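You operate a simulated robot arm through the tools that you are given. There is no shell and no other tool. Be economical: measure what you need, move in short steps, check, and stop when the job is done.

You run a simulated two-armed robot. Do the job below in one go: nothing can be reset, and whatever is moved stays where it is left.

JOB
Test the halt button: set three turns, switch on, start the turntable, halt it mid-run and switch off.

It is judged by the outcome, as a careful person would: the job done as asked, and still so three seconds after it is handed in. It fails if anything else is knocked over, pushed out of place, dropped, spilled or broken.

ROBOT AND FRAMES
Two 7-joint arms with two-finger parallel grippers on one trunk, hanging from a carriage that runs on a gantry, over the field with the corners [-2280, 1263], [-2280, -17], [20, -17], [20, 1263] (x, y) and turns from -379 to 309 degrees about z. Base frame: it is fixed where the carriage stands at the start and does not move with it; the origin is on the floor, on the carriage's upright axis, x ahead of it, y to its left, z up. Units: mm, degrees, N and s.
The left shoulder is at the start at [40, 173, 1556], the right one opposite. With the tool pointing down near the work surface each hand reaches from about 100 to 600 mm from the robot's upright axis, wherever it stands, measured 20 degrees to its own side. Places, roughly: clamp rocker [300, 400, 400]; halt button [300, -500, 800]; jog pedal [200, 100, 100]; turns knob [400, -400, 800]; turntable [700, 400, 400]; wrap button [300, -500, 800]; wrapper switch [300, -400, 800]. Payload 3.43 kg a hand.
Tool frame (each hand has its own): the origin (TCP) lies between the finger pads and is the grasp point; the fingertips stand 30 mm ahead of it; z points along the fingers, y is the line along which they close. Largest opening 94 mm; finger width 28, thickness 10; the body of the gripper, 50 by 96 mm, starts 55 mm behind the TCP.
Orientation is that of the tool frame in the base frame, as [roll, pitch, yaw] about the fixed x, y, z axes, in that order (R = Rz(yaw) Ry(pitch) Rx(roll)). With the fingers straight down and closing along the base's y, the tool's x points along the base's -x, its y along +y and its z along -z.

CONTROLS
- The arms move only by the tool play_rows. It takes "left_increments", "right_increments" or both (then of equal length, played together; a hand with none holds still); each is text: rows parted by semicolons, each of 7 numbers parted by spaces: the shift along the base's x, y, z in mm, then the turn, a rotation vector about the base's x, y, z in degrees, then the finger opening in mm, from 0 to 94. In form: tx ty tz rx ry rz fingers; .... A call has 1 to 20 rows; each row shifts and turns the commanded pose from where the row before left it. Each row takes 0.2 s and may step no farther than 50 mm and 8.6 degrees from the row before; otherwise, or with a gripper value out of range, the whole call is refused. A pose out of reach is approached as far as the arm can. The call stops where the force on the tool passes 70 N (or 10 N more than at its start, if that is more) or the arm is blocked; 0.2 s more then pass. Each finger travels about 72 mm/s and halts on what it meets, pressing with about 21 N; the grip force reading is that of the motor and also rises with nothing between the fingers. The clock runs only during rows and for 0.2 s after the last one: add rows that do not move to give the fingers time. It gives the time, the measured TCP pose, the force on the tool (base axes), the opening and the grip force at its end, in the units of the frame above (readings bear some noise), with the torque about the TCP (base axes, N m) and any sound that the robot's microphone picked up, and new pictures: "pictures" is both (left out), scene, wrist or none (wrist: the cameras of the hands that moved).
- Cameras (640 x 400 px; columns grow to the right, rows downward): "scene" is now at [212, -20.1, 1821.7]; the picture's right is [-0.34, -0.94, 0.00], its down [-0.88, 0.32, -0.36] and it looks along [0.34, -0.12, -0.93] (base axes); focal length 290 px, centre (320, 200). "left" rides on the left gripper at [76, -14, -102] in its tool frame; the picture's right is [0.18, 0.98, 0.00], its down [-0.75, 0.14, -0.64] and it looks along [-0.63, 0.12, 0.77] (tool axes); focal length 243 px, centre (320, 200). "right" rides on the right gripper at [76, 14, -102] in its tool frame; the picture's right is [-0.18, 0.98, 0.00], its down [-0.75, -0.14, -0.64] and it looks along [-0.63, -0.12, 0.77] (tool axes); focal length 243 px, centre (320, 200). There is no depth. A picture from a camera that has moved, and an enlarged one, comes with that camera's place and axes in the base frame and with its lens.
- move_column(by): slides the trunk up (or, below 0, down) by that many mm; the arms and the scene camera ride with it, the base frame stays. It gives what a move gives, with no picture.
- roll_base(legs): drives the robot by 1 to 6 legs, each [ahead, left, turn to the left] in mm, mm and degrees, along the robot's own axes; the way and the turn of a leg run together, so that a leg with both is an arc; at most 1500 mm and 180 degrees a leg. The arms and the cameras ride along, it lands a little off, and it stops where it bumps. It keeps to its track: a leg is cut to what the track allows. It gives what a move gives, and a new picture of the scene camera.
- aim_head(pan, tilt): turns the head with the scene camera to pan (to the left, within 86 degrees either way) and tilt (down, from -29 to 69), counted from straight ahead of the robot. It gives what a move gives, and a new picture of the scene camera.
- zoom(camera, box): a new picture of the part [left, top, right, bottom] of that camera's present view, enlarged. No time passes.
- close_job(): hands the job in; it is judged then, once.

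Work in short steps. Places have to be worked out from the pictures, the camera data and where the tool is seen: move nearer, look again, correct. Check each grasp and each placing, and mend what went wrong. You have 120 turns and 260 pictures in all, those below and enlarged ones among them. Open the grippers and draw the arms clear of the work before you hand the job in, unless the task says otherwise; then end with one line.

The tools are called after ">>>" as a command line: name --argument value ..., lists and objects as JSON in quotes. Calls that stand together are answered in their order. play_rows: Moves the arms, as the interface text tells. Its arguments: {"type":"object","properties":{"left_increments":{"type":"string"},"right_increments":{"type":"string"},"pictures":{"type":"string","enum":["both","scene","wrist","none"]}},"required":[]} The other tools are called the same way: move_column (by) slides the trunk up or down; roll_base (legs) drives the base; aim_head (pan, tilt) turns the head that bears the scene camera; zoom (camera, box) takes an enlarged picture of a part of a camera's view; close_job () hands the job in.

At the start:

```text
clock: 0.0
left_position: [457.9, -65.8, 1202.1]
left_tool_rot: [180.0, 0.0, -179.9]
left_force: [0.1, -0.5, 0.0]
left_wrist_torque: [-0.04, 0.01, -0.01]
left_width: 94.0
left_gripper_force: 0.0
right_position: [392.2, -405.4, 1120.9]
right_tool_rot: [-179.9, 0.1, -180.0]
right_force: [-0.1, -0.5, 0.4]
right_wrist_torque: [-0.01, 0.03, 0.01]
right_width: 93.9
right_gripper_force: 0.1
trunk travel left (down, up): [-709.0, 72.0]
robot x, y, heading: [0.3, 0.8, 0.1]
head pan, tilt: [-19.9, 68.8]
```

scene: 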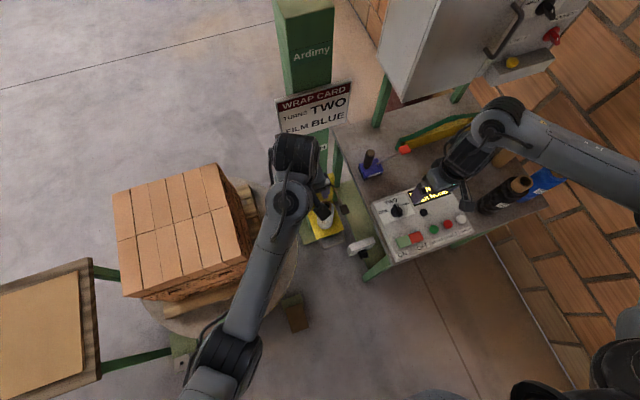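
right: 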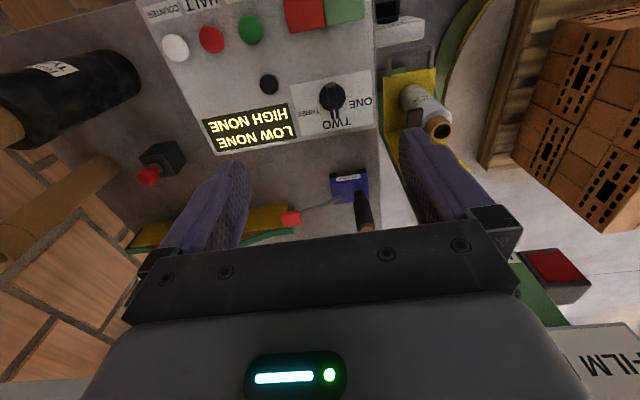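
left: 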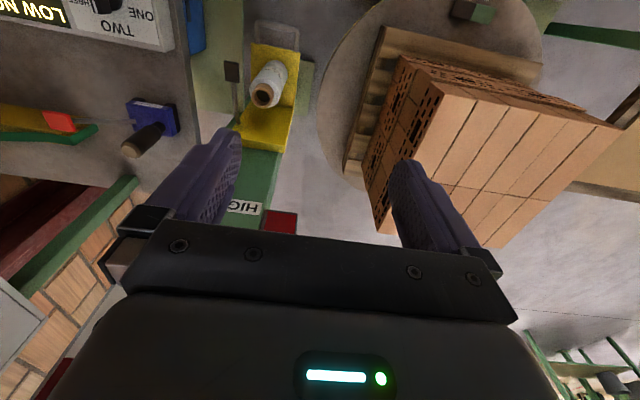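

I look closely at the control panel first, from the scene and the right wrist camera.

>>> zoom --camera "scene" --box '[350, 160, 510, 270]'

>>> zoom --camera "right" --box '[120, 0, 440, 200]'

```text
3.64 times, centred on (430, 215) of scene
camera zoom: at [212.0, -20.1, 1821.7], right [-0.34, -0.94, 0.0], down [-0.88, 0.32, -0.36], along [0.34, -0.12, -0.93], focal length 1054 px, centre (-80, 146)
```

zoom: 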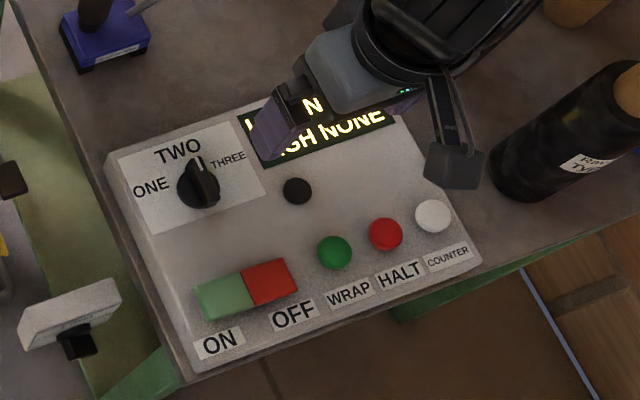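

```text
2.00 times, centred on (280, 100) of right
camera zoom: at [315.0, -392.1, 1223.2], right [0.18, 0.98, 0.0], down [0.75, -0.14, 0.64], along [0.63, -0.12, -0.77], focal length 485 px, centre (400, 400)
```

zoom: 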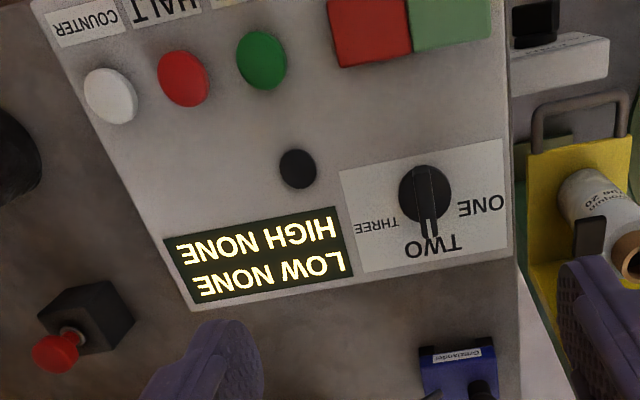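

The panel lies roughly flat at z≈820: knob ≈(440,-396) pointing to TWO, ON ≈(330,-373), OFF ≈(329,-421), WRAP ≈(334,-494), HALT ≈(334,-550). I bring the right hand above the knob and lower it to look closer.

>>> play_rows --right_increments "24 5 -40 0 0 0 80; 24 5 -40 0 0 0 70; 0 0 -45 0 0 0 60; 0 0 -45 0 0 0 60; 0 0 -30 0 0 0 60; 0 0 0 0 0 0 60; 0 0 0 0 0 0 60"

```text
clock: 1.6
left_position: [459.8, -64.7, 1201.7]
left_tool_rot: [179.8, 0.1, -180.0]
left_force: [0.8, 0.2, 0.2]
left_wrist_torque: [0.0, -0.04, 0.0]
left_width: 94.5
left_gripper_force: 0.0
right_position: [438.8, -395.7, 919.9]
right_tool_rot: [-180.0, -0.1, -180.0]
right_force: [0.2, 0.1, 0.0]
right_wrist_torque: [0.02, 0.03, 0.01]
right_width: 59.7
right_gripper_force: 0.1
trunk travel left (down, up): [-709.0, 72.0]
robot x, y, heading: [-1.1, 1.7, 0.0]
head pan, tilt: [-19.9, 68.8]
camera scene: at [212.0, -20.0, 1821.7], right [-0.34, -0.94, 0.0], down [-0.88, 0.32, -0.36], along [0.34, -0.12, -0.93], focal length 290 px, centre (320, 200)
camera right: at [362.6, -381.3, 1021.4], right [0.18, 0.98, 0.0], down [0.75, -0.14, 0.64], along [0.63, -0.12, -0.77], focal length 243 px, centre (320, 200)
```

scene: 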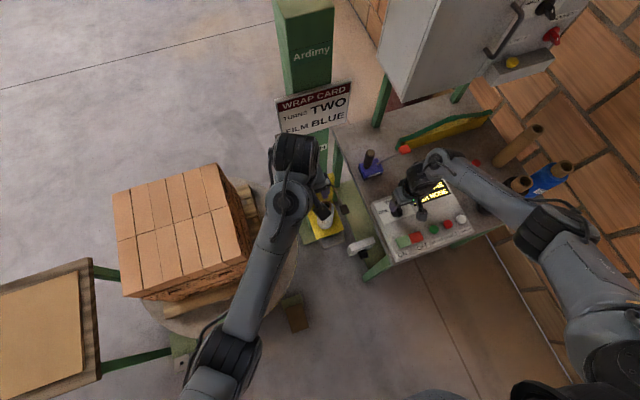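
right: 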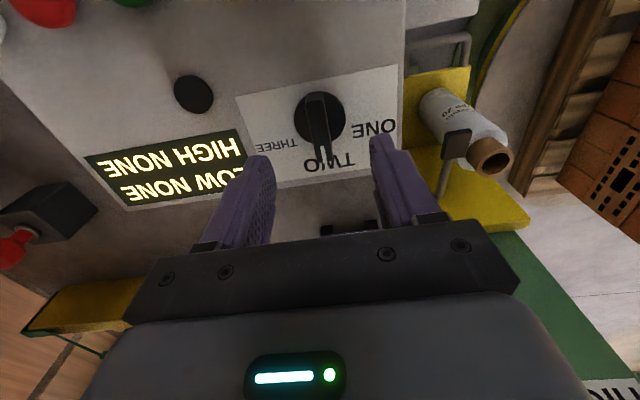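

The knob centre sits at about (441,-397), under the fingers. I lower to bring the tips just above the knob top and look again.

>>> play_rows --right_increments "1 -1 -35 0 0 0 60; 1 0 -15 0 0 0 60; 0 0 0 0 0 0 60"

>>> zoom --camera "right" --box '[180, 60, 480, 250]'

```text
clock: 2.4
left_position: [459.4, -64.9, 1201.3]
left_tool_rot: [179.9, 0.1, -179.9]
left_force: [-0.4, -0.3, 0.7]
left_wrist_torque: [0.01, -0.01, 0.0]
left_width: 94.0
left_gripper_force: 0.1
right_position: [440.4, -397.4, 871.2]
right_tool_rot: [-180.0, 0.1, 179.9]
right_force: [0.4, 0.0, -0.5]
right_wrist_torque: [0.0, -0.02, -0.02]
right_width: 60.1
right_gripper_force: 0.0
trunk travel left (down, up): [-709.0, 72.0]
robot x, y, heading: [-0.1, -1.8, -0.1]
head pan, tilt: [-19.9, 68.8]
camera scene: at [212.0, -20.1, 1821.7], right [-0.34, -0.94, 0.0], down [-0.88, 0.32, -0.36], along [0.34, -0.12, -0.93], focal length 290 px, centre (320, 200)
camera right: at [363.3, -383.5, 972.1], right [0.18, 0.98, 0.0], down [0.75, -0.14, 0.64], along [0.63, -0.12, -0.77], focal length 243 px, centre (320, 200)
```

scene: 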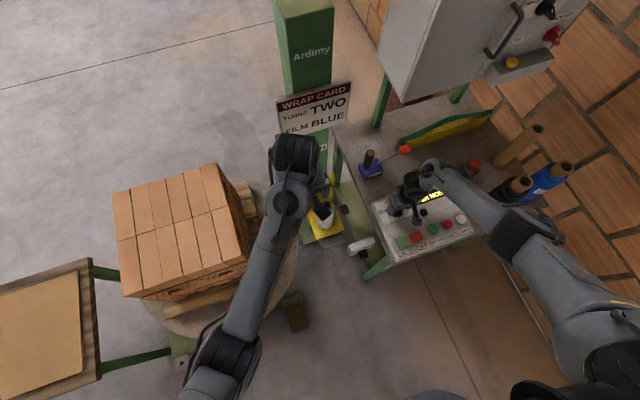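
right: 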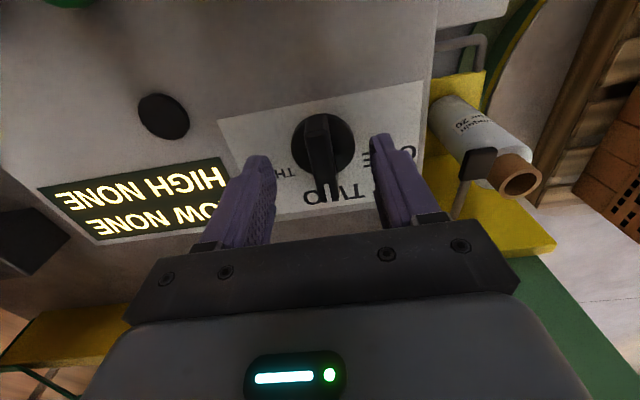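

```text
2.11 times, centred on (330, 155) of right
camera zoom: at [363.3, -383.5, 972.1], right [0.18, 0.98, 0.0], down [0.75, -0.14, 0.64], along [0.63, -0.12, -0.77], focal length 511 px, centre (299, 295)
```

zoom: 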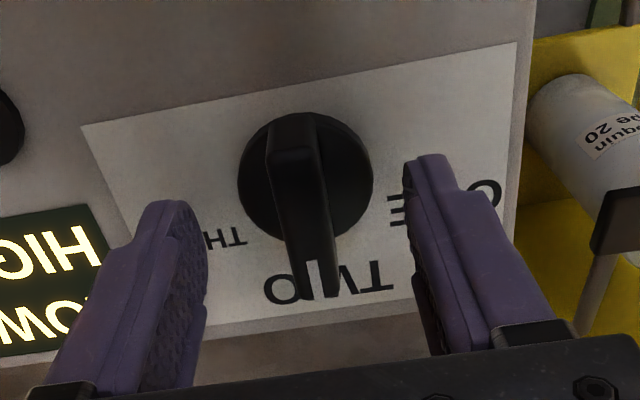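

The knob's raised bar lies between the fingers along x. I go down in small steps, watching the force.

>>> play_rows --right_increments "0 0 -8 0 0 0 60; 0 0 -6 0 0 0 60; 0 0 0 0 0 0 60" --pictures "wrist"

```text
clock: 3.2
left_position: [459.9, -65.7, 1201.6]
left_tool_rot: [179.9, 0.1, -180.0]
left_force: [0.3, 0.0, -0.6]
left_wrist_torque: [-0.02, 0.03, -0.02]
left_width: 94.2
left_gripper_force: 0.1
right_position: [440.5, -398.1, 855.8]
right_tool_rot: [180.0, 0.0, -180.0]
right_force: [0.7, -0.5, 0.3]
right_wrist_torque: [0.02, -0.01, -0.01]
right_width: 60.1
right_gripper_force: 0.0
trunk travel left (down, up): [-709.0, 72.0]
robot x, y, heading: [-1.1, -4.0, 0.3]
head pan, tilt: [-19.9, 68.8]
camera right: at [364.5, -383.4, 958.3], right [0.18, 0.98, 0.0], down [0.75, -0.14, 0.64], along [0.63, -0.12, -0.77], focal length 243 px, centre (320, 200)
```

right: 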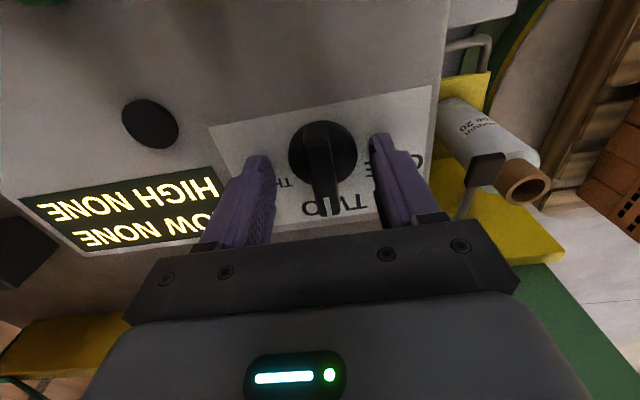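

No contact yet at tips ≈826. I continue down 12 mm more.

>>> play_rows --right_increments "0 1 -6 0 0 0 60; 0 0 -5 0 0 0 60; 0 0 0 0 0 0 60" --pictures "wrist"

>>> zoom --camera "right" --box '[200, 80, 440, 230]'

```text
clock: 3.6
left_position: [457.2, -66.3, 1202.2]
left_tool_rot: [179.9, 0.1, -180.0]
left_force: [0.6, -0.5, -0.2]
left_wrist_torque: [0.01, 0.0, 0.0]
left_width: 94.2
left_gripper_force: 0.0
right_position: [441.3, -398.3, 854.3]
right_tool_rot: [179.9, -0.1, 179.9]
right_force: [-16.5, 4.3, 40.8]
right_wrist_torque: [-1.27, -0.06, -0.38]
right_width: 59.4
right_gripper_force: 0.0
trunk travel left (down, up): [-709.0, 72.0]
robot x, y, heading: [1.2, 2.7, 0.2]
head pan, tilt: [-19.9, 68.8]
stopped in row 2 (right hand): the force on the tool passed its limit at 83 N (the readings are from after the stop); the commanded pose is now the measured one
camera right: at [365.1, -384.0, 957.0], right [0.18, 0.98, 0.0], down [0.76, -0.14, 0.64], along [0.63, -0.12, -0.77], focal length 243 px, centre (320, 200)
```

right: 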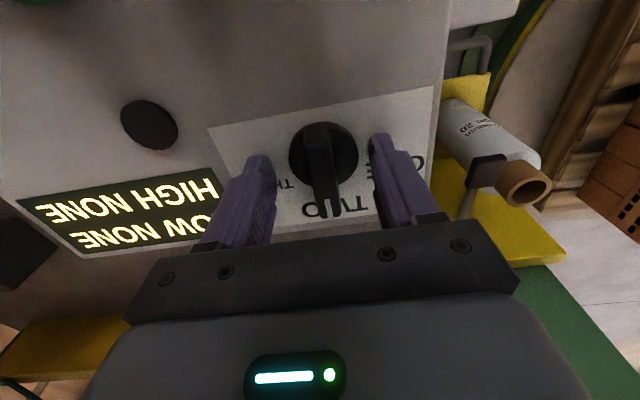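

```text
2.67 times, centred on (320, 155) of right
camera zoom: at [365.1, -384.0, 957.0], right [0.18, 0.98, 0.0], down [0.76, -0.14, 0.64], along [0.63, -0.12, -0.77], focal length 647 px, centre (320, 320)
```

zoom: 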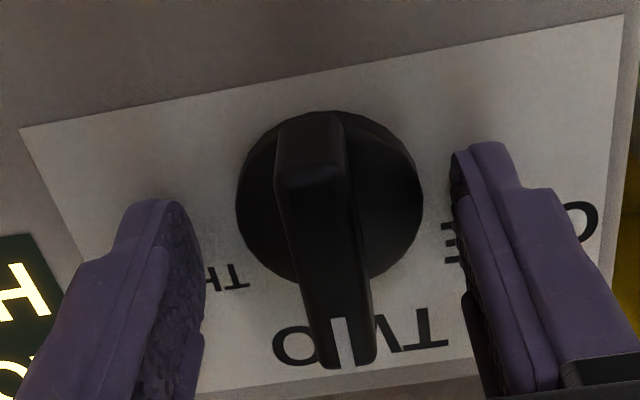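

The tips touched the panel at z≈824. I back off 5 mm and close on the knob, checking the width that it gives.

>>> play_rows --right_increments "-1 1 5 0 0 0 58; 0 0 3 0 0 0 40; 0 0 0 0 0 0 10; 0 0 0 0 0 0 0; 0 0 0 0 0 0 0; 0 0 0 0 0 0 0" --pictures "wrist"

>>> zoom --camera "right" --box '[200, 80, 440, 230]'

```text
clock: 5.0
left_position: [458.9, -65.8, 1201.5]
left_tool_rot: [179.9, 0.0, -179.9]
left_force: [0.2, 0.6, 0.9]
left_wrist_torque: [0.01, 0.03, -0.01]
left_width: 94.3
left_gripper_force: 0.2
right_position: [441.5, -395.1, 861.0]
right_tool_rot: [179.9, -0.2, -179.9]
right_force: [6.9, -5.4, -22.0]
right_wrist_torque: [-0.15, -0.3, 0.03]
right_width: 40.0
right_gripper_force: 44.8
trunk travel left (down, up): [-709.0, 72.0]
robot x, y, heading: [-3.4, 3.3, -0.2]
head pan, tilt: [-19.9, 68.8]
camera right: at [364.9, -381.4, 962.2], right [0.18, 0.98, 0.0], down [0.76, -0.14, 0.64], along [0.63, -0.12, -0.77], focal length 243 px, centre (320, 200)
```

right: 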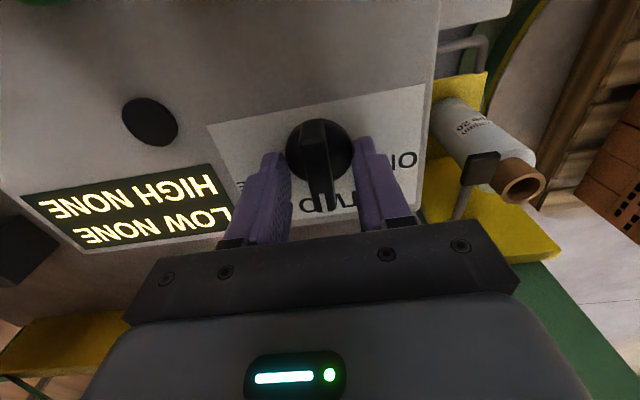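

```text
2.67 times, centred on (320, 155) of right
camera zoom: at [364.9, -381.4, 962.2], right [0.18, 0.98, 0.0], down [0.76, -0.14, 0.64], along [0.63, -0.12, -0.77], focal length 647 px, centre (320, 320)
```

zoom: 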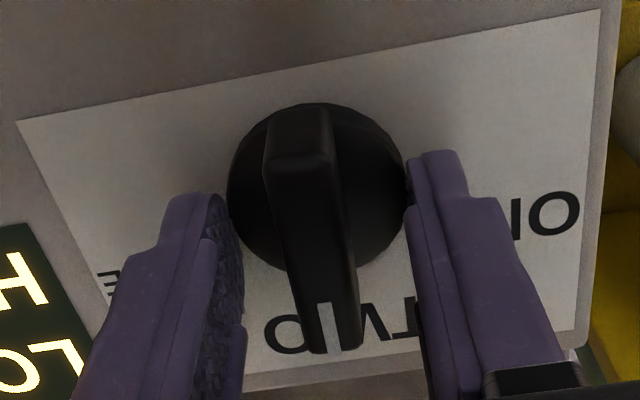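

The fingers hold the 40 mm disc. The bar above it gives a surer hold, so I open, rise and close on the bar.

>>> play_rows --right_increments "0 0 0 0 0 0 50; 0 0 4 0 0 0 50; 0 0 4 0 0 0 50; 0 0 4 0 0 0 40; 0 0 0 0 0 0 20; 0 0 0 0 0 0 0; 0 0 0 0 0 0 0; 0 0 0 0 0 0 0" --pictures "wrist"

>>> zoom --camera "right" --box '[200, 80, 440, 230]'

```text
clock: 6.8
left_position: [458.6, -65.3, 1202.2]
left_tool_rot: [179.8, 0.1, 180.0]
left_force: [0.7, 0.1, 0.2]
left_wrist_torque: [-0.04, -0.01, 0.02]
left_width: 94.0
left_gripper_force: 0.1
right_position: [441.3, -395.3, 872.6]
right_tool_rot: [179.8, -0.1, -179.9]
right_force: [0.4, -1.2, -1.3]
right_wrist_torque: [-0.2, 0.02, 0.02]
right_width: 12.7
right_gripper_force: 44.3
trunk travel left (down, up): [-709.0, 72.0]
robot x, y, heading: [2.7, 3.1, -0.1]
head pan, tilt: [-19.9, 68.8]
camera right: at [364.1, -381.5, 974.7], right [0.18, 0.98, 0.0], down [0.76, -0.14, 0.64], along [0.63, -0.12, -0.77], focal length 243 px, centre (320, 200)
```

right: 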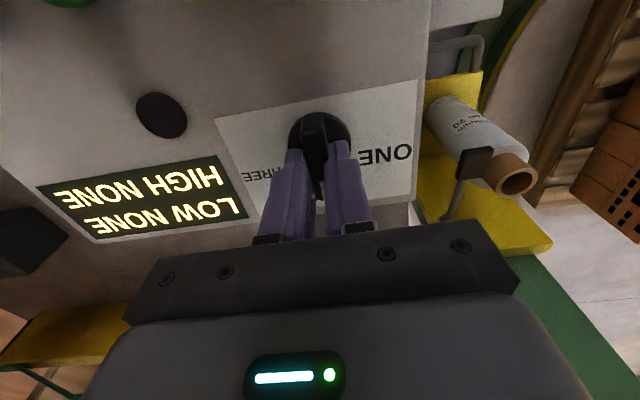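

```text
2.67 times, centred on (320, 155) of right
camera zoom: at [364.1, -381.5, 974.7], right [0.18, 0.98, 0.0], down [0.76, -0.14, 0.64], along [0.63, -0.12, -0.77], focal length 647 px, centre (320, 320)
```

zoom: 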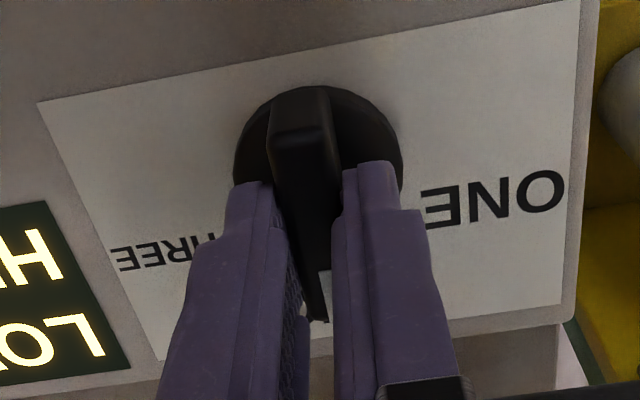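

The bar is held (12.7 mm wide). The axis seems to be ≈7 mm short of the TCP in x, so I turn it clockwise 45° about that axis and look.

>>> play_rows --right_increments "-0.1 -0.9 0 0 0 -7.5 0; -0.2 -0.9 0 0 0 -7.5 0; -0.3 -0.9 0 0 0 -7.5 0; -0.4 -0.8 0 0 0 -7.5 0; -0.5 -0.8 0 0 0 -7.5 0; -0.6 -0.7 0 0 0 -7.5 0; 0 0 0 0 0 0 0" --pictures "wrist"

>>> zoom --camera "scene" --box '[350, 160, 510, 270]'

```text
clock: 8.4
left_position: [458.2, -65.0, 1200.7]
left_tool_rot: [179.8, 0.1, -180.0]
left_force: [-0.7, 0.1, -0.8]
left_wrist_torque: [-0.01, 0.01, 0.0]
left_width: 94.2
left_gripper_force: 0.2
right_position: [439.4, -396.3, 873.8]
right_tool_rot: [179.7, -0.2, 135.0]
right_force: [-7.4, 13.0, 24.7]
right_wrist_torque: [-0.47, -0.1, -0.02]
right_width: 12.9
right_gripper_force: 44.8
trunk travel left (down, up): [-709.0, 72.0]
robot x, y, heading: [-0.5, -2.1, -0.0]
head pan, tilt: [-19.9, 68.8]
camera right: at [395.2, -333.9, 974.8], right [0.82, 0.57, 0.01], down [0.43, -0.64, 0.64], along [0.36, -0.52, -0.77], focal length 243 px, centre (320, 200)
```

right: 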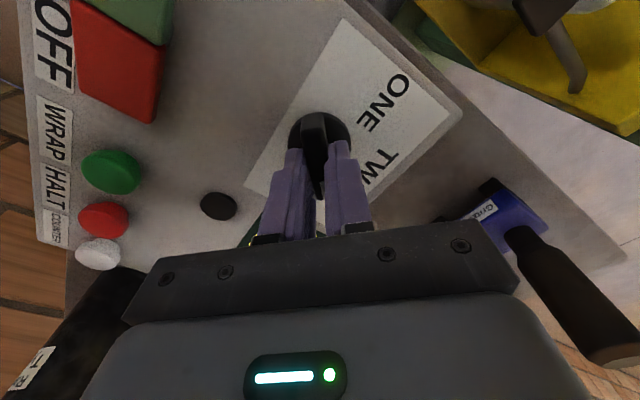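

```text
3.64 times, centred on (430, 215) of scene
camera zoom: at [211.6, -19.6, 1822.0], right [-0.34, -0.94, 0.0], down [-0.88, 0.32, -0.36], along [0.34, -0.12, -0.93], focal length 1054 px, centre (-80, 146)
```

zoom: 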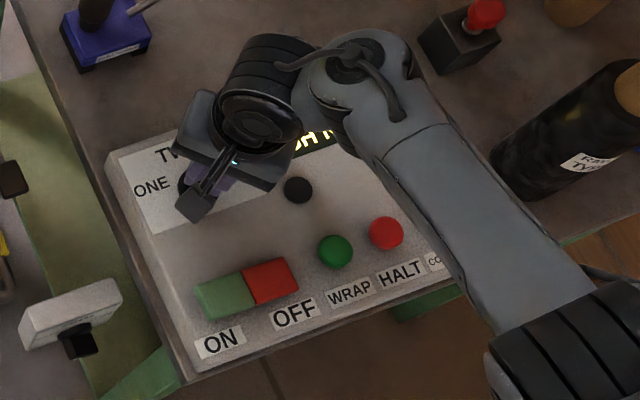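

The bar has followed to 45°. I release and rise a little to see where it sits.

>>> play_rows --right_increments "0 0 0 0 0 0 20; 0 0 0 0 0 0 40; 0 0 10 0 0 0 60; 0 0 30 0 0 0 60; -40 0 20 0 0 0 60; 0 0 0 0 0 0 60" --pictures "wrist"

>>> zoom --camera "right" --box '[220, 60, 460, 210]'

```text
clock: 9.8
left_position: [458.7, -65.6, 1200.9]
left_tool_rot: [179.9, 0.1, 180.0]
left_force: [0.6, 0.5, 0.7]
left_wrist_torque: [0.01, 0.01, 0.0]
left_width: 94.0
left_gripper_force: 0.1
right_position: [400.2, -400.4, 935.6]
right_tool_rot: [179.8, 0.0, 135.0]
right_force: [-0.8, 0.0, -0.2]
right_wrist_torque: [0.02, 0.04, 0.03]
right_width: 60.1
right_gripper_force: 0.2
trunk travel left (down, up): [-709.0, 72.0]
robot x, y, heading: [1.3, -1.4, 0.3]
head pan, tilt: [-19.9, 68.8]
camera right: at [355.9, -337.5, 1037.4], right [0.82, 0.57, 0.0], down [0.43, -0.63, 0.64], along [0.36, -0.53, -0.77], focal length 243 px, centre (320, 200)
```

right: 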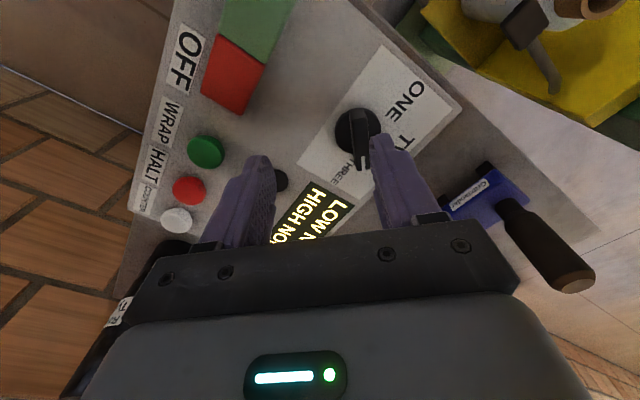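

```text
2.67 times, centred on (340, 135) of right
camera zoom: at [355.9, -337.5, 1037.4], right [0.82, 0.57, 0.0], down [0.43, -0.63, 0.64], along [0.36, -0.53, -0.77], focal length 647 px, centre (267, 373)
```

zoom: 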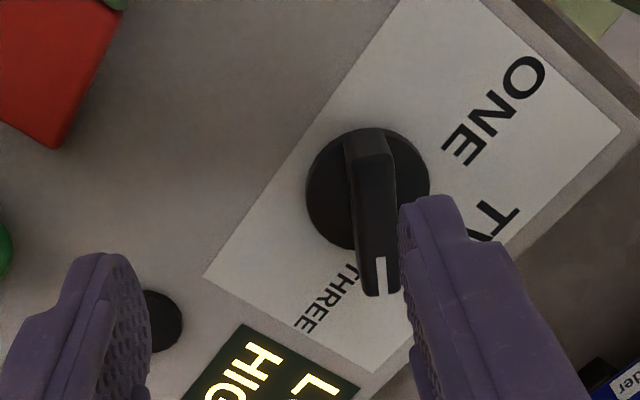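

The pointer rests at about -45°, whereas the THREE label is centred at about -65°. I grasp it again and turn it farther, watching the torque for a stop.

>>> play_rows --right_increments "38.8 2.4 -20 0 0 0 60; 0 0 -30 0 0 0 60; 0 0 -11 0 0 0 40; 0 0 0 0 0 0 20; 0 0 0 0 0 0 0; 0 0 0 0 0 0 0; 0 0 0 0 0 -5 0; 0 0 0 0 0 -5 0; 0 0 0 0 0 0 0" --pictures "wrist"

```text
clock: 11.8
left_position: [458.3, -65.1, 1202.9]
left_tool_rot: [179.9, 0.1, -179.9]
left_force: [-0.2, -0.7, -0.9]
left_wrist_torque: [-0.01, 0.03, 0.01]
left_width: 93.9
left_gripper_force: 0.0
right_position: [440.8, -397.0, 874.5]
right_tool_rot: [179.6, 0.0, 125.1]
right_force: [-4.0, 8.2, 23.1]
right_wrist_torque: [-0.13, 0.37, 1.6]
right_width: 16.5
right_gripper_force: 44.8
trunk travel left (down, up): [-709.0, 72.0]
robot x, y, heading: [1.0, 0.6, -0.1]
head pan, tilt: [-19.9, 68.8]
camera right: at [407.4, -328.0, 977.2], right [0.91, 0.42, 0.0], down [0.32, -0.7, 0.64], along [0.27, -0.58, -0.77], focal length 243 px, centre (320, 200)
```

right: 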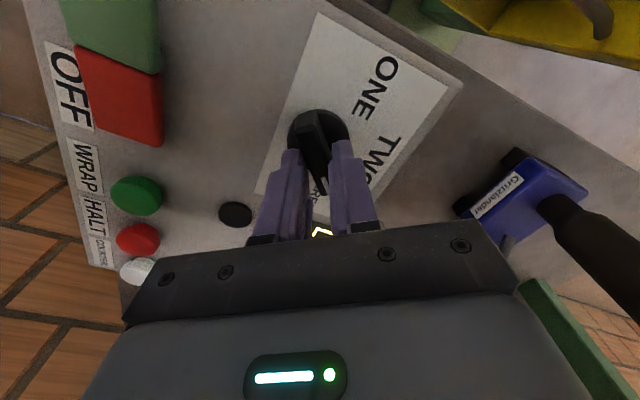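

The torque rose to 1.6 N m and the bar did not follow, so -45° is the end stop, which is THREE. I release, rise, turn the hand back and move toward the ON side.

>>> play_rows --right_increments "0 0 0 0 0 5 20; 0 0 0 0 0 5 40; 0 0 20 0 0 0 60; 0 0 40 0 0 7.5 60; -20 5 0 0 0 7.5 40; -20 5 0 0 0 7.5 20; -20 5 0 0 0 7.5 0; -20 5 0 0 0 7.5 0; -20 5 0 0 0 7.5 0; -10 0 0 0 0 0 0; 0 0 0 0 0 0 0"

>>> zoom --camera "scene" --box '[350, 160, 510, 270]'

```text
clock: 14.2
left_position: [457.5, -65.6, 1202.2]
left_tool_rot: [180.0, 0.2, -180.0]
left_force: [-0.4, -0.2, 0.6]
left_wrist_torque: [0.02, -0.02, 0.0]
left_width: 93.8
left_gripper_force: 0.0
right_position: [327.7, -372.1, 931.4]
right_tool_rot: [179.8, 0.0, 180.0]
right_force: [0.6, 0.1, -0.4]
right_wrist_torque: [0.0, 0.02, 0.04]
right_width: 0.0
right_gripper_force: 21.3
trunk travel left (down, up): [-709.0, 72.0]
robot x, y, heading: [-2.4, -2.0, -0.1]
head pan, tilt: [-19.9, 68.8]
camera scene: at [211.6, -20.1, 1821.7], right [-0.34, -0.94, 0.0], down [-0.88, 0.32, -0.36], along [0.34, -0.12, -0.93], focal length 290 px, centre (320, 200)
camera right: at [252.0, -358.7, 1033.5], right [0.18, 0.98, 0.0], down [0.76, -0.14, 0.64], along [0.63, -0.12, -0.77], focal length 243 px, centre (320, 200)
```

scene: 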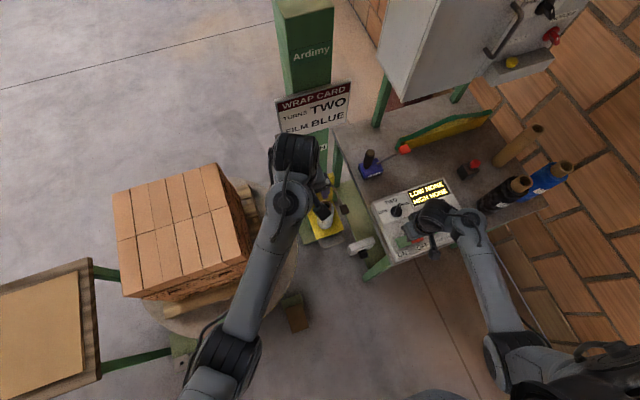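
right: 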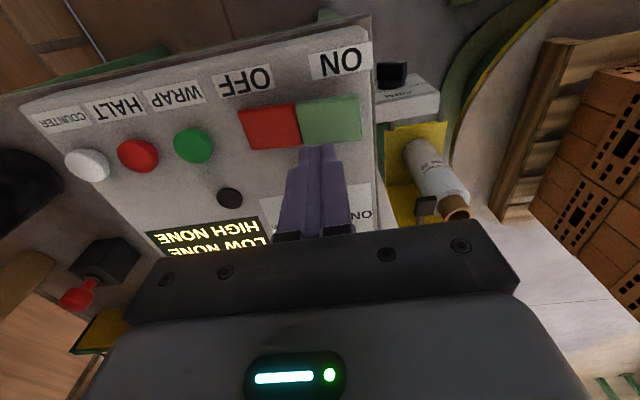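

```text
3.64 times, centred on (430, 215) of scene
camera zoom: at [211.6, -20.1, 1821.7], right [-0.34, -0.94, 0.0], down [-0.88, 0.32, -0.36], along [0.34, -0.12, -0.93], focal length 1054 px, centre (-80, 146)
```

zoom: 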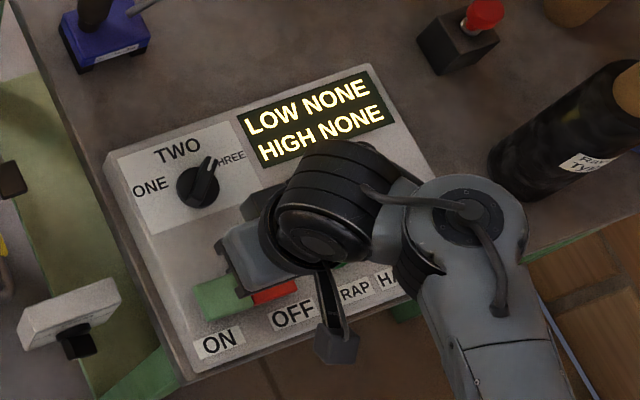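

THREE is set. The green ON half is centred at about (332,-366,~830), so I bring the closed fingers over its outer part and press down carefully.

>>> play_rows --right_increments "4 10 -30 0 0 0 0; 0 0 -20 0 0 0 0; 0 0 -10 0 0 0 0; 0 0 -4 0 0 0 0; 0 0 -4 0 0 0 0; 0 0 0 0 0 0 0" --pictures "wrist"

>>> zoom --camera "right" --box '[180, 40, 460, 215]'

```text
clock: 15.2
left_position: [456.5, -66.1, 1202.0]
left_tool_rot: [179.9, 0.0, -180.0]
left_force: [0.5, -0.6, -0.4]
left_wrist_torque: [-0.01, -0.01, 0.03]
left_width: 94.2
left_gripper_force: 0.2
right_position: [332.5, -359.3, 873.4]
right_tool_rot: [179.8, 0.1, -179.3]
right_force: [-19.1, 11.0, 48.7]
right_wrist_torque: [-0.15, 0.66, -0.15]
right_width: 0.0
right_gripper_force: 20.9
trunk travel left (down, up): [-709.0, 72.0]
robot x, y, heading: [-4.3, 1.5, -0.1]
head pan, tilt: [-19.9, 68.8]
stopped in row 4 (right hand): the force on the tool passed its limit at 83 N (the readings are from after the stop); the commanded pose is now the measured one
camera right: at [255.3, -346.9, 975.1], right [0.17, 0.98, 0.0], down [0.75, -0.13, 0.64], along [0.63, -0.11, -0.77], focal length 243 px, centre (320, 200)
```

right: 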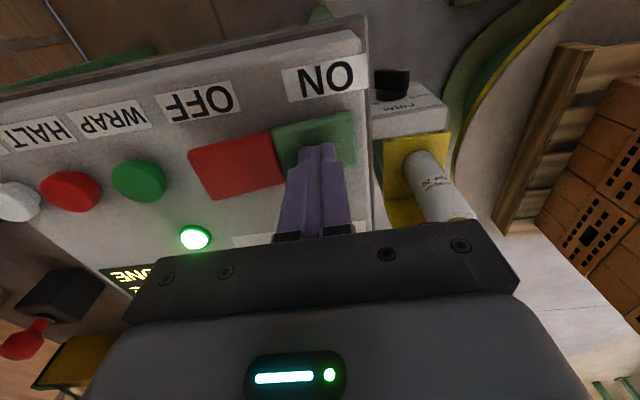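

```text
2.29 times, centred on (320, 128) of right
camera zoom: at [255.3, -346.9, 975.1], right [0.17, 0.98, 0.0], down [0.75, -0.13, 0.64], along [0.63, -0.11, -0.77], focal length 555 px, centre (320, 366)
```

zoom: 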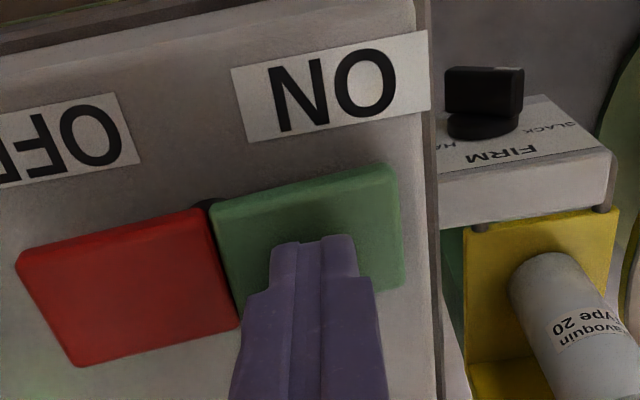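

The green lamp lit and the rocker is down on ON. I raise the hand and move over WRAP to look.

>>> play_rows --right_increments "0 0 35 0 0 0 0; 0 -45 10 0 0 0 0; 0 -45 0 0 0 0 0; 0 -45 0 0 0 0 0; 0 0 0 0 0 0 0"

>>> zoom --camera "right" --box '[180, 40, 460, 215]'

>>> zoom --camera "scene" --box '[350, 160, 510, 270]'

```text
clock: 16.4
left_position: [459.6, -65.1, 1202.6]
left_tool_rot: [180.0, 0.2, 180.0]
left_force: [-1.0, 0.2, 0.2]
left_wrist_torque: [0.05, 0.02, -0.01]
left_width: 93.9
left_gripper_force: 0.0
right_position: [333.0, -494.8, 915.3]
right_tool_rot: [179.7, 0.1, -179.4]
right_force: [1.1, -0.6, 0.5]
right_wrist_torque: [0.0, 0.01, 0.0]
right_width: 0.2
right_gripper_force: 20.7
trunk travel left (down, up): [-709.0, 72.0]
robot x, y, heading: [1.9, 1.1, -0.1]
head pan, tilt: [-19.9, 68.8]
camera scene: at [211.2, -19.7, 1821.6], right [-0.34, -0.94, 0.0], down [-0.88, 0.32, -0.36], along [0.34, -0.12, -0.93], focal length 290 px, centre (320, 200)
camera right: at [256.4, -482.7, 1015.8], right [0.18, 0.98, 0.01], down [0.75, -0.14, 0.64], along [0.63, -0.11, -0.77], focal length 243 px, centre (320, 200)
```

scene: 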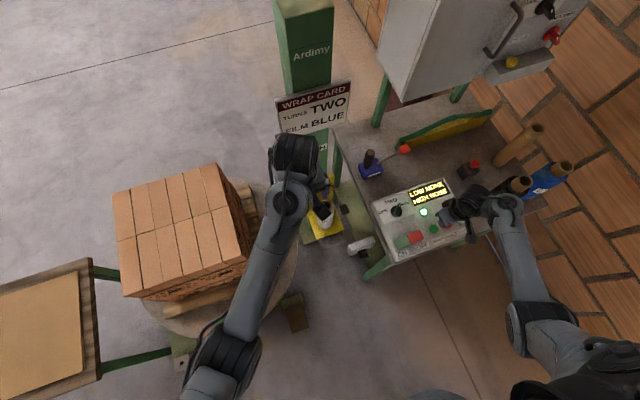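
right: 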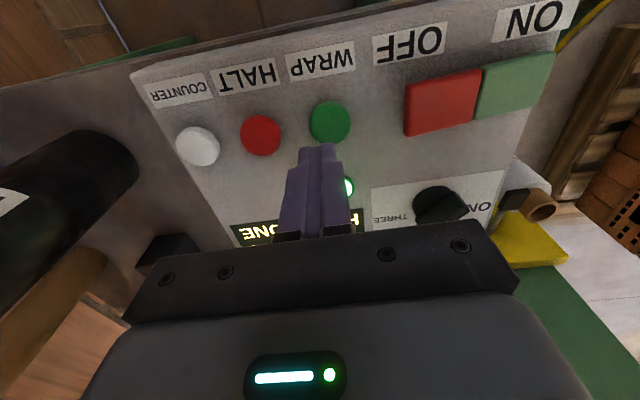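

```text
2.29 times, centred on (320, 128) of right
camera zoom: at [256.4, -482.7, 1015.8], right [0.18, 0.98, 0.01], down [0.75, -0.14, 0.64], along [0.63, -0.11, -0.77], focal length 555 px, centre (320, 366)
```

zoom: 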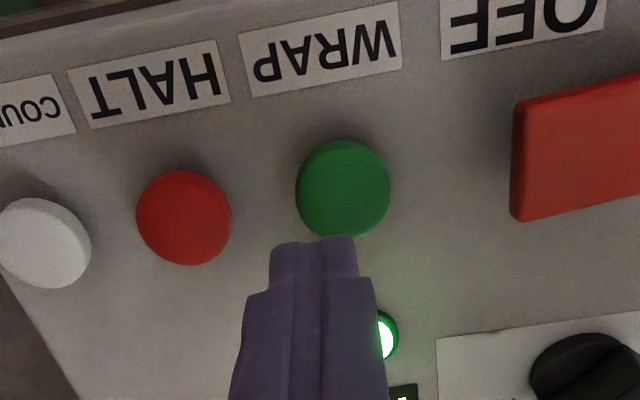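

```text
3.64 times, centred on (430, 215) of scene
camera zoom: at [211.2, -19.7, 1821.6], right [-0.34, -0.94, 0.0], down [-0.88, 0.32, -0.36], along [0.34, -0.12, -0.93], focal length 1054 px, centre (-80, 146)
```

zoom: 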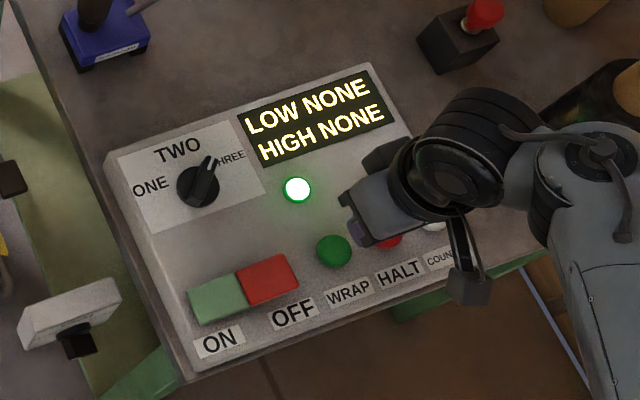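

Lamp is on and the knob is at THREE. WRAP is at ≈(329,-487) and HALT at ≈(329,-541), so I press WRAP in small steps.

>>> play_rows --right_increments "-4 7 -30 0 0 0 0; 0 0 -10 0 0 0 0; 0 0 -3 0 0 0 0; 0 0 -3 0 0 0 0; 0 0 -3 0 0 0 0"

```text
clock: 17.6
left_position: [457.7, -66.4, 1201.3]
left_tool_rot: [179.9, 0.1, -179.9]
left_force: [-0.5, -0.4, -0.4]
left_wrist_torque: [0.06, -0.03, -0.04]
left_width: 94.1
left_gripper_force: 0.0
right_position: [329.0, -486.9, 867.8]
right_tool_rot: [179.7, 0.1, -179.5]
right_force: [-1.4, 1.1, 5.7]
right_wrist_torque: [0.06, -0.02, -0.03]
right_width: 0.0
right_gripper_force: 21.5
trunk travel left (down, up): [-709.0, 72.0]
robot x, y, heading: [0.1, -1.3, -0.1]
head pan, tilt: [-19.9, 68.8]
heard: click
camera scene: at [211.3, -19.8, 1821.8], right [-0.34, -0.94, 0.0], down [-0.88, 0.32, -0.36], along [0.34, -0.12, -0.93], focal length 290 px, centre (320, 200)
camera right: at [252.5, -474.2, 969.1], right [0.18, 0.98, 0.0], down [0.75, -0.14, 0.64], along [0.63, -0.11, -0.77], focal length 243 px, centre (320, 200)
```

scene: 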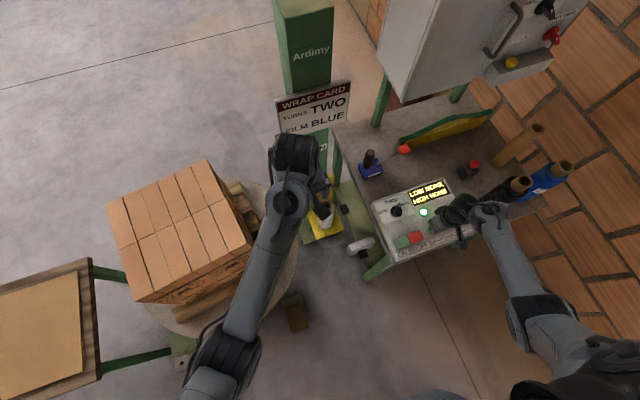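
right: 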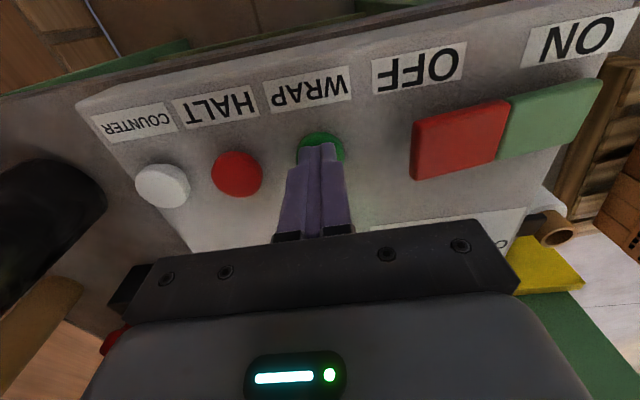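

A click, and the brick stack has begun to turn. I lift and move over HALT.

>>> play_rows --right_increments "0 0 20 0 0 0 0; 0 -27 0 0 0 0 0; 0 -27 0 0 0 0 0; 0 0 -8 0 0 0 0"

```text
clock: 18.6
left_position: [459.1, -64.8, 1201.2]
left_tool_rot: [179.9, 0.0, -179.9]
left_force: [0.5, -0.1, 0.2]
left_wrist_torque: [0.02, 0.0, 0.01]
left_width: 94.0
left_gripper_force: 0.0
right_position: [330.0, -542.3, 879.1]
right_tool_rot: [179.8, 0.1, -179.5]
right_force: [-0.2, -0.9, -0.2]
right_wrist_torque: [0.01, -0.04, 0.0]
right_width: 0.0
right_gripper_force: 20.9
trunk travel left (down, up): [-709.0, 72.0]
robot x, y, heading: [-2.0, -1.5, -0.2]
head pan, tilt: [-19.9, 68.8]
camera scene: at [211.3, -19.7, 1821.7], right [-0.34, -0.94, 0.0], down [-0.88, 0.32, -0.36], along [0.34, -0.12, -0.93], focal length 290 px, centre (320, 200)
camera right: at [251.9, -529.2, 981.7], right [0.18, 0.98, 0.0], down [0.75, -0.14, 0.64], along [0.63, -0.11, -0.77], focal length 243 px, centre (320, 200)
```

scene: 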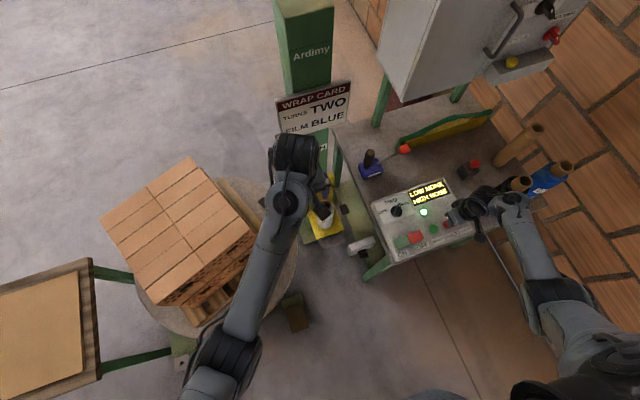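
right: 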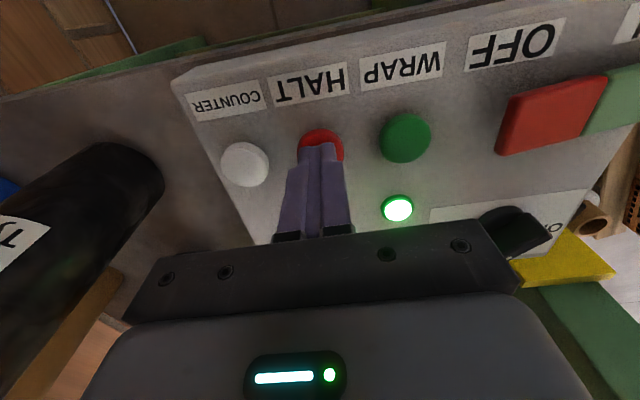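

The table keeps turning (about 20° so far) and the fingers are over HALT, so I press it.

>>> play_rows --right_increments "0 0 -4 0 0 0 0; 0 0 -3 0 0 0 0; 0 0 -3 0 0 0 0; 0 0 -2 0 0 0 0" --pictures "scene"

```text
clock: 19.6
left_position: [459.6, -66.7, 1201.0]
left_tool_rot: [179.8, 0.1, 179.9]
left_force: [-0.2, -0.1, 0.3]
left_wrist_torque: [0.0, 0.04, 0.02]
left_width: 94.4
left_gripper_force: 0.1
right_position: [328.6, -541.2, 869.3]
right_tool_rot: [179.7, 0.1, -179.5]
right_force: [-0.3, -0.4, 2.4]
right_wrist_torque: [0.01, 0.01, -0.03]
right_width: 0.0
right_gripper_force: 20.6
trunk travel left (down, up): [-709.0, 72.0]
robot x, y, heading: [-0.7, -1.4, 0.2]
head pan, tilt: [-19.9, 68.8]
heard: click
camera scene: at [211.3, -19.9, 1821.7], right [-0.34, -0.94, 0.0], down [-0.88, 0.32, -0.36], along [0.34, -0.12, -0.93], focal length 290 px, centre (320, 200)
```

scene: 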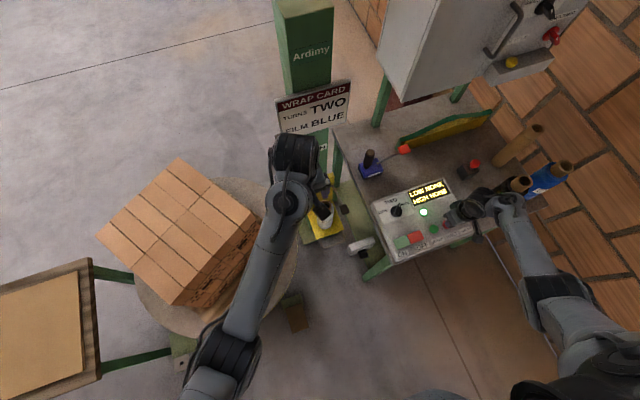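

The click was heard. I lift off and wait a moment to check that the table has stopped.

>>> play_rows --right_increments "0 0 20 0 0 0 0; 0 0 20 0 0 0 0; 0 40 0 0 0 0 0; 0 40 0 0 0 0 0; 0 34 0 0 0 0 0; 0 0 0 0 0 0 0"

```text
clock: 21.0
left_position: [459.0, -65.1, 1200.3]
left_tool_rot: [179.8, 0.1, -179.9]
left_force: [-0.2, 0.1, -0.1]
left_wrist_torque: [0.03, 0.01, 0.0]
left_width: 94.0
left_gripper_force: 0.1
right_position: [330.0, -427.8, 908.4]
right_tool_rot: [179.8, 0.0, -179.6]
right_force: [0.2, -0.5, 0.0]
right_wrist_torque: [0.0, -0.03, 0.0]
right_width: 0.0
right_gripper_force: 21.1
trunk travel left (down, up): [-709.0, 72.0]
robot x, y, heading: [2.3, 1.4, -0.1]
head pan, tilt: [-19.9, 68.8]
camera scene: at [211.3, -19.9, 1821.7], right [-0.34, -0.94, 0.0], down [-0.88, 0.32, -0.36], along [0.34, -0.12, -0.93], focal length 290 px, centre (320, 200)
camera right: at [253.7, -415.1, 1009.6], right [0.18, 0.98, 0.0], down [0.75, -0.14, 0.64], along [0.63, -0.11, -0.77], focal length 243 px, centre (320, 200)
```

scene: 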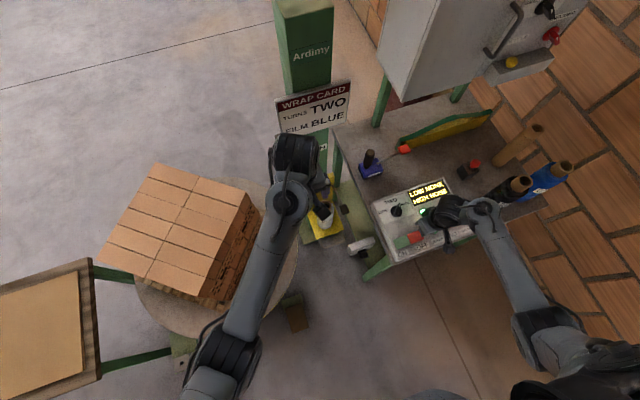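
right: 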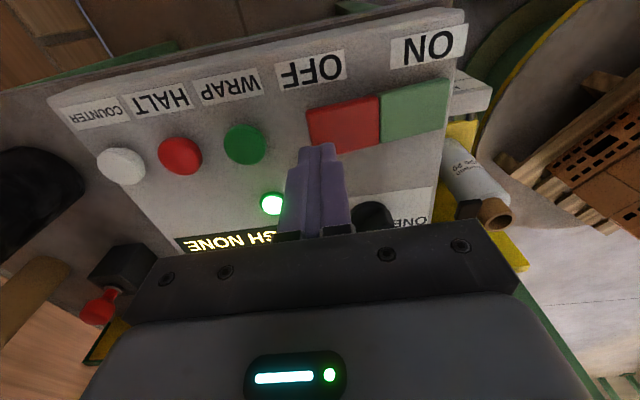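

The stack turned somewhat further. I hold still for half a second to see whether it is coasting or still running.

>>> play_rows --right_increments "0 0 0 0 0 0 0; 0 0 0 0 0 0 0" --pictures "scene"

```text
clock: 21.6
left_position: [458.7, -65.5, 1200.0]
left_tool_rot: [179.8, 0.0, -180.0]
left_force: [-0.1, -0.1, -0.6]
left_wrist_torque: [-0.02, -0.01, 0.0]
left_width: 94.0
left_gripper_force: 0.1
right_position: [330.4, -428.4, 907.7]
right_tool_rot: [179.7, 0.0, -179.5]
right_force: [0.3, 0.1, -0.1]
right_wrist_torque: [-0.01, -0.02, -0.01]
right_width: 0.0
right_gripper_force: 21.2
trunk travel left (down, up): [-709.0, 72.0]
robot x, y, heading: [0.1, -1.1, -0.0]
head pan, tilt: [-19.9, 68.8]
camera scene: at [211.3, -19.8, 1821.7], right [-0.34, -0.94, 0.0], down [-0.88, 0.32, -0.36], along [0.34, -0.12, -0.93], focal length 290 px, centre (320, 200)
```

scene: 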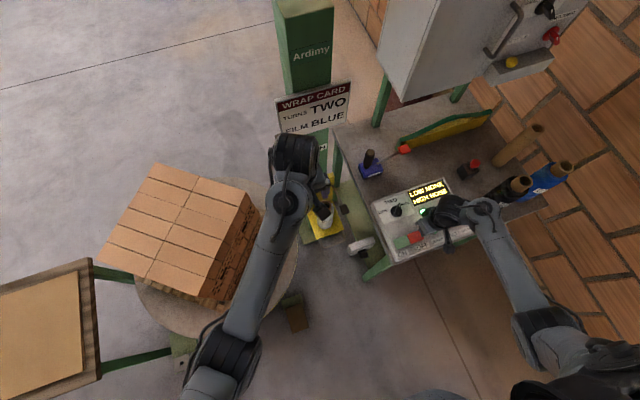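

The stack is now still. Something near (360,245) looks slightly different, so I zoom in on it and on the stack.

>>> zoom --camera "scene" --box '[300, 160, 460, 270]'

>>> zoom --camera "right" --box '[180, 40, 460, 215]'

```text
3.64 times, centred on (380, 215) of scene
camera zoom: at [211.3, -19.8, 1821.7], right [-0.34, -0.94, 0.0], down [-0.88, 0.32, -0.36], along [0.34, -0.12, -0.93], focal length 1054 px, centre (102, 146)
```

zoom: 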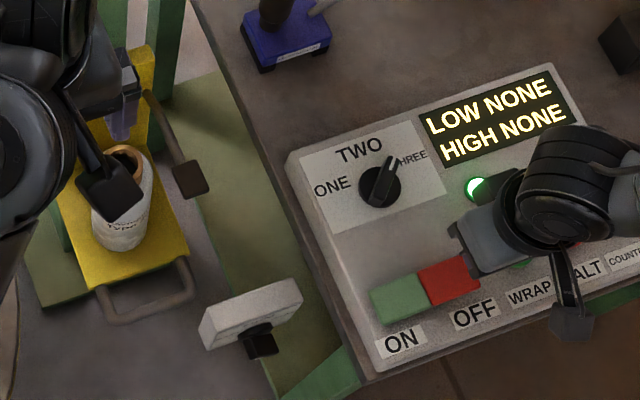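

```text
2.29 times, centred on (320, 128) of right
camera zoom: at [253.7, -415.2, 1009.4], right [0.18, 0.98, 0.0], down [0.75, -0.14, 0.64], along [0.63, -0.11, -0.77], focal length 555 px, centre (320, 366)
```

zoom: 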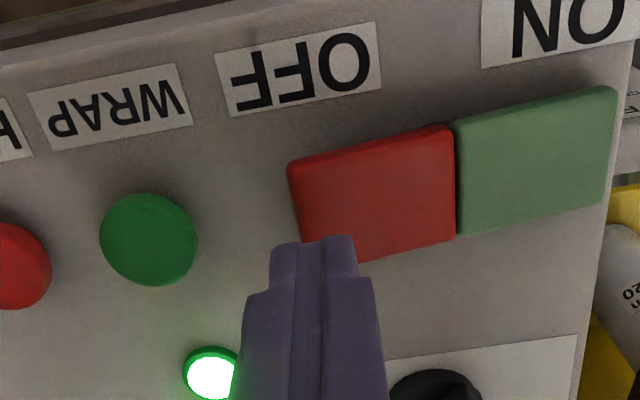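

Nothing is out of place and the table has stopped. I press the outer part of OFF at about (328,-421).

>>> play_rows --right_increments "-2 7 -22 0 0 0 0; 0 0 -6 0 0 0 0; 0 0 -3 0 0 0 0; 0 0 -3 0 0 0 0; 0 0 -2 0 0 0 0; 0 0 0 0 0 0 0" --pictures "wrist"

```text
clock: 23.0
left_position: [457.9, -65.9, 1200.7]
left_tool_rot: [179.9, 0.1, 179.9]
left_force: [0.0, 0.0, 0.0]
left_wrist_torque: [-0.05, 0.03, -0.01]
left_width: 93.9
left_gripper_force: 0.0
right_position: [327.6, -421.5, 873.6]
right_tool_rot: [179.7, 0.1, -179.4]
right_force: [-4.0, 2.6, 10.0]
right_wrist_torque: [0.18, 0.1, 0.05]
right_width: 0.0
right_gripper_force: 20.6
trunk travel left (down, up): [-709.0, 72.0]
robot x, y, heading: [0.0, -3.7, -0.2]
head pan, tilt: [-19.9, 68.8]
camera right: at [251.3, -408.7, 974.2], right [0.18, 0.98, 0.01], down [0.75, -0.14, 0.64], along [0.63, -0.11, -0.77], focal length 243 px, centre (320, 200)
```

right: 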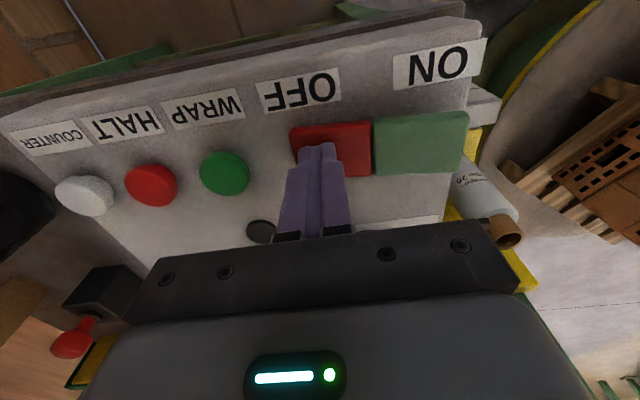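

The lamp has gone out. I lift off, draw the arm clear with the fingers open and check.

>>> play_rows --right_increments "0 0 -1.5 0 0 0 0; 0 0 30 0 0 0 0; 0 0 50 0 0 0 0; 0 0 50 0 0 0 30; -30 -20 40 0 0 0 60; -30 -40 30 0 0 0 90; 0 -40 30 0 0 0 94; 0 0 0 0 0 0 94; 0 0 0 0 0 0 94"

>>> zoom --camera "scene" --box '[350, 160, 510, 270]'

```text
refused: row 5 steps farther than a row can; nothing moved
```

```text
3.64 times, centred on (430, 215) of scene
camera zoom: at [211.2, -19.8, 1821.8], right [-0.34, -0.94, 0.0], down [-0.88, 0.32, -0.36], along [0.34, -0.12, -0.93], focal length 1054 px, centre (-80, 146)
```

zoom: 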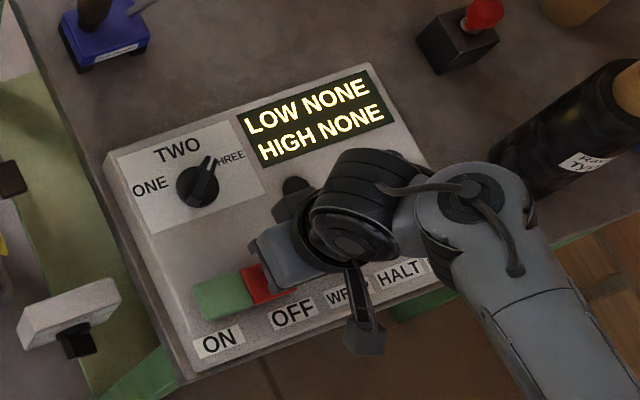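

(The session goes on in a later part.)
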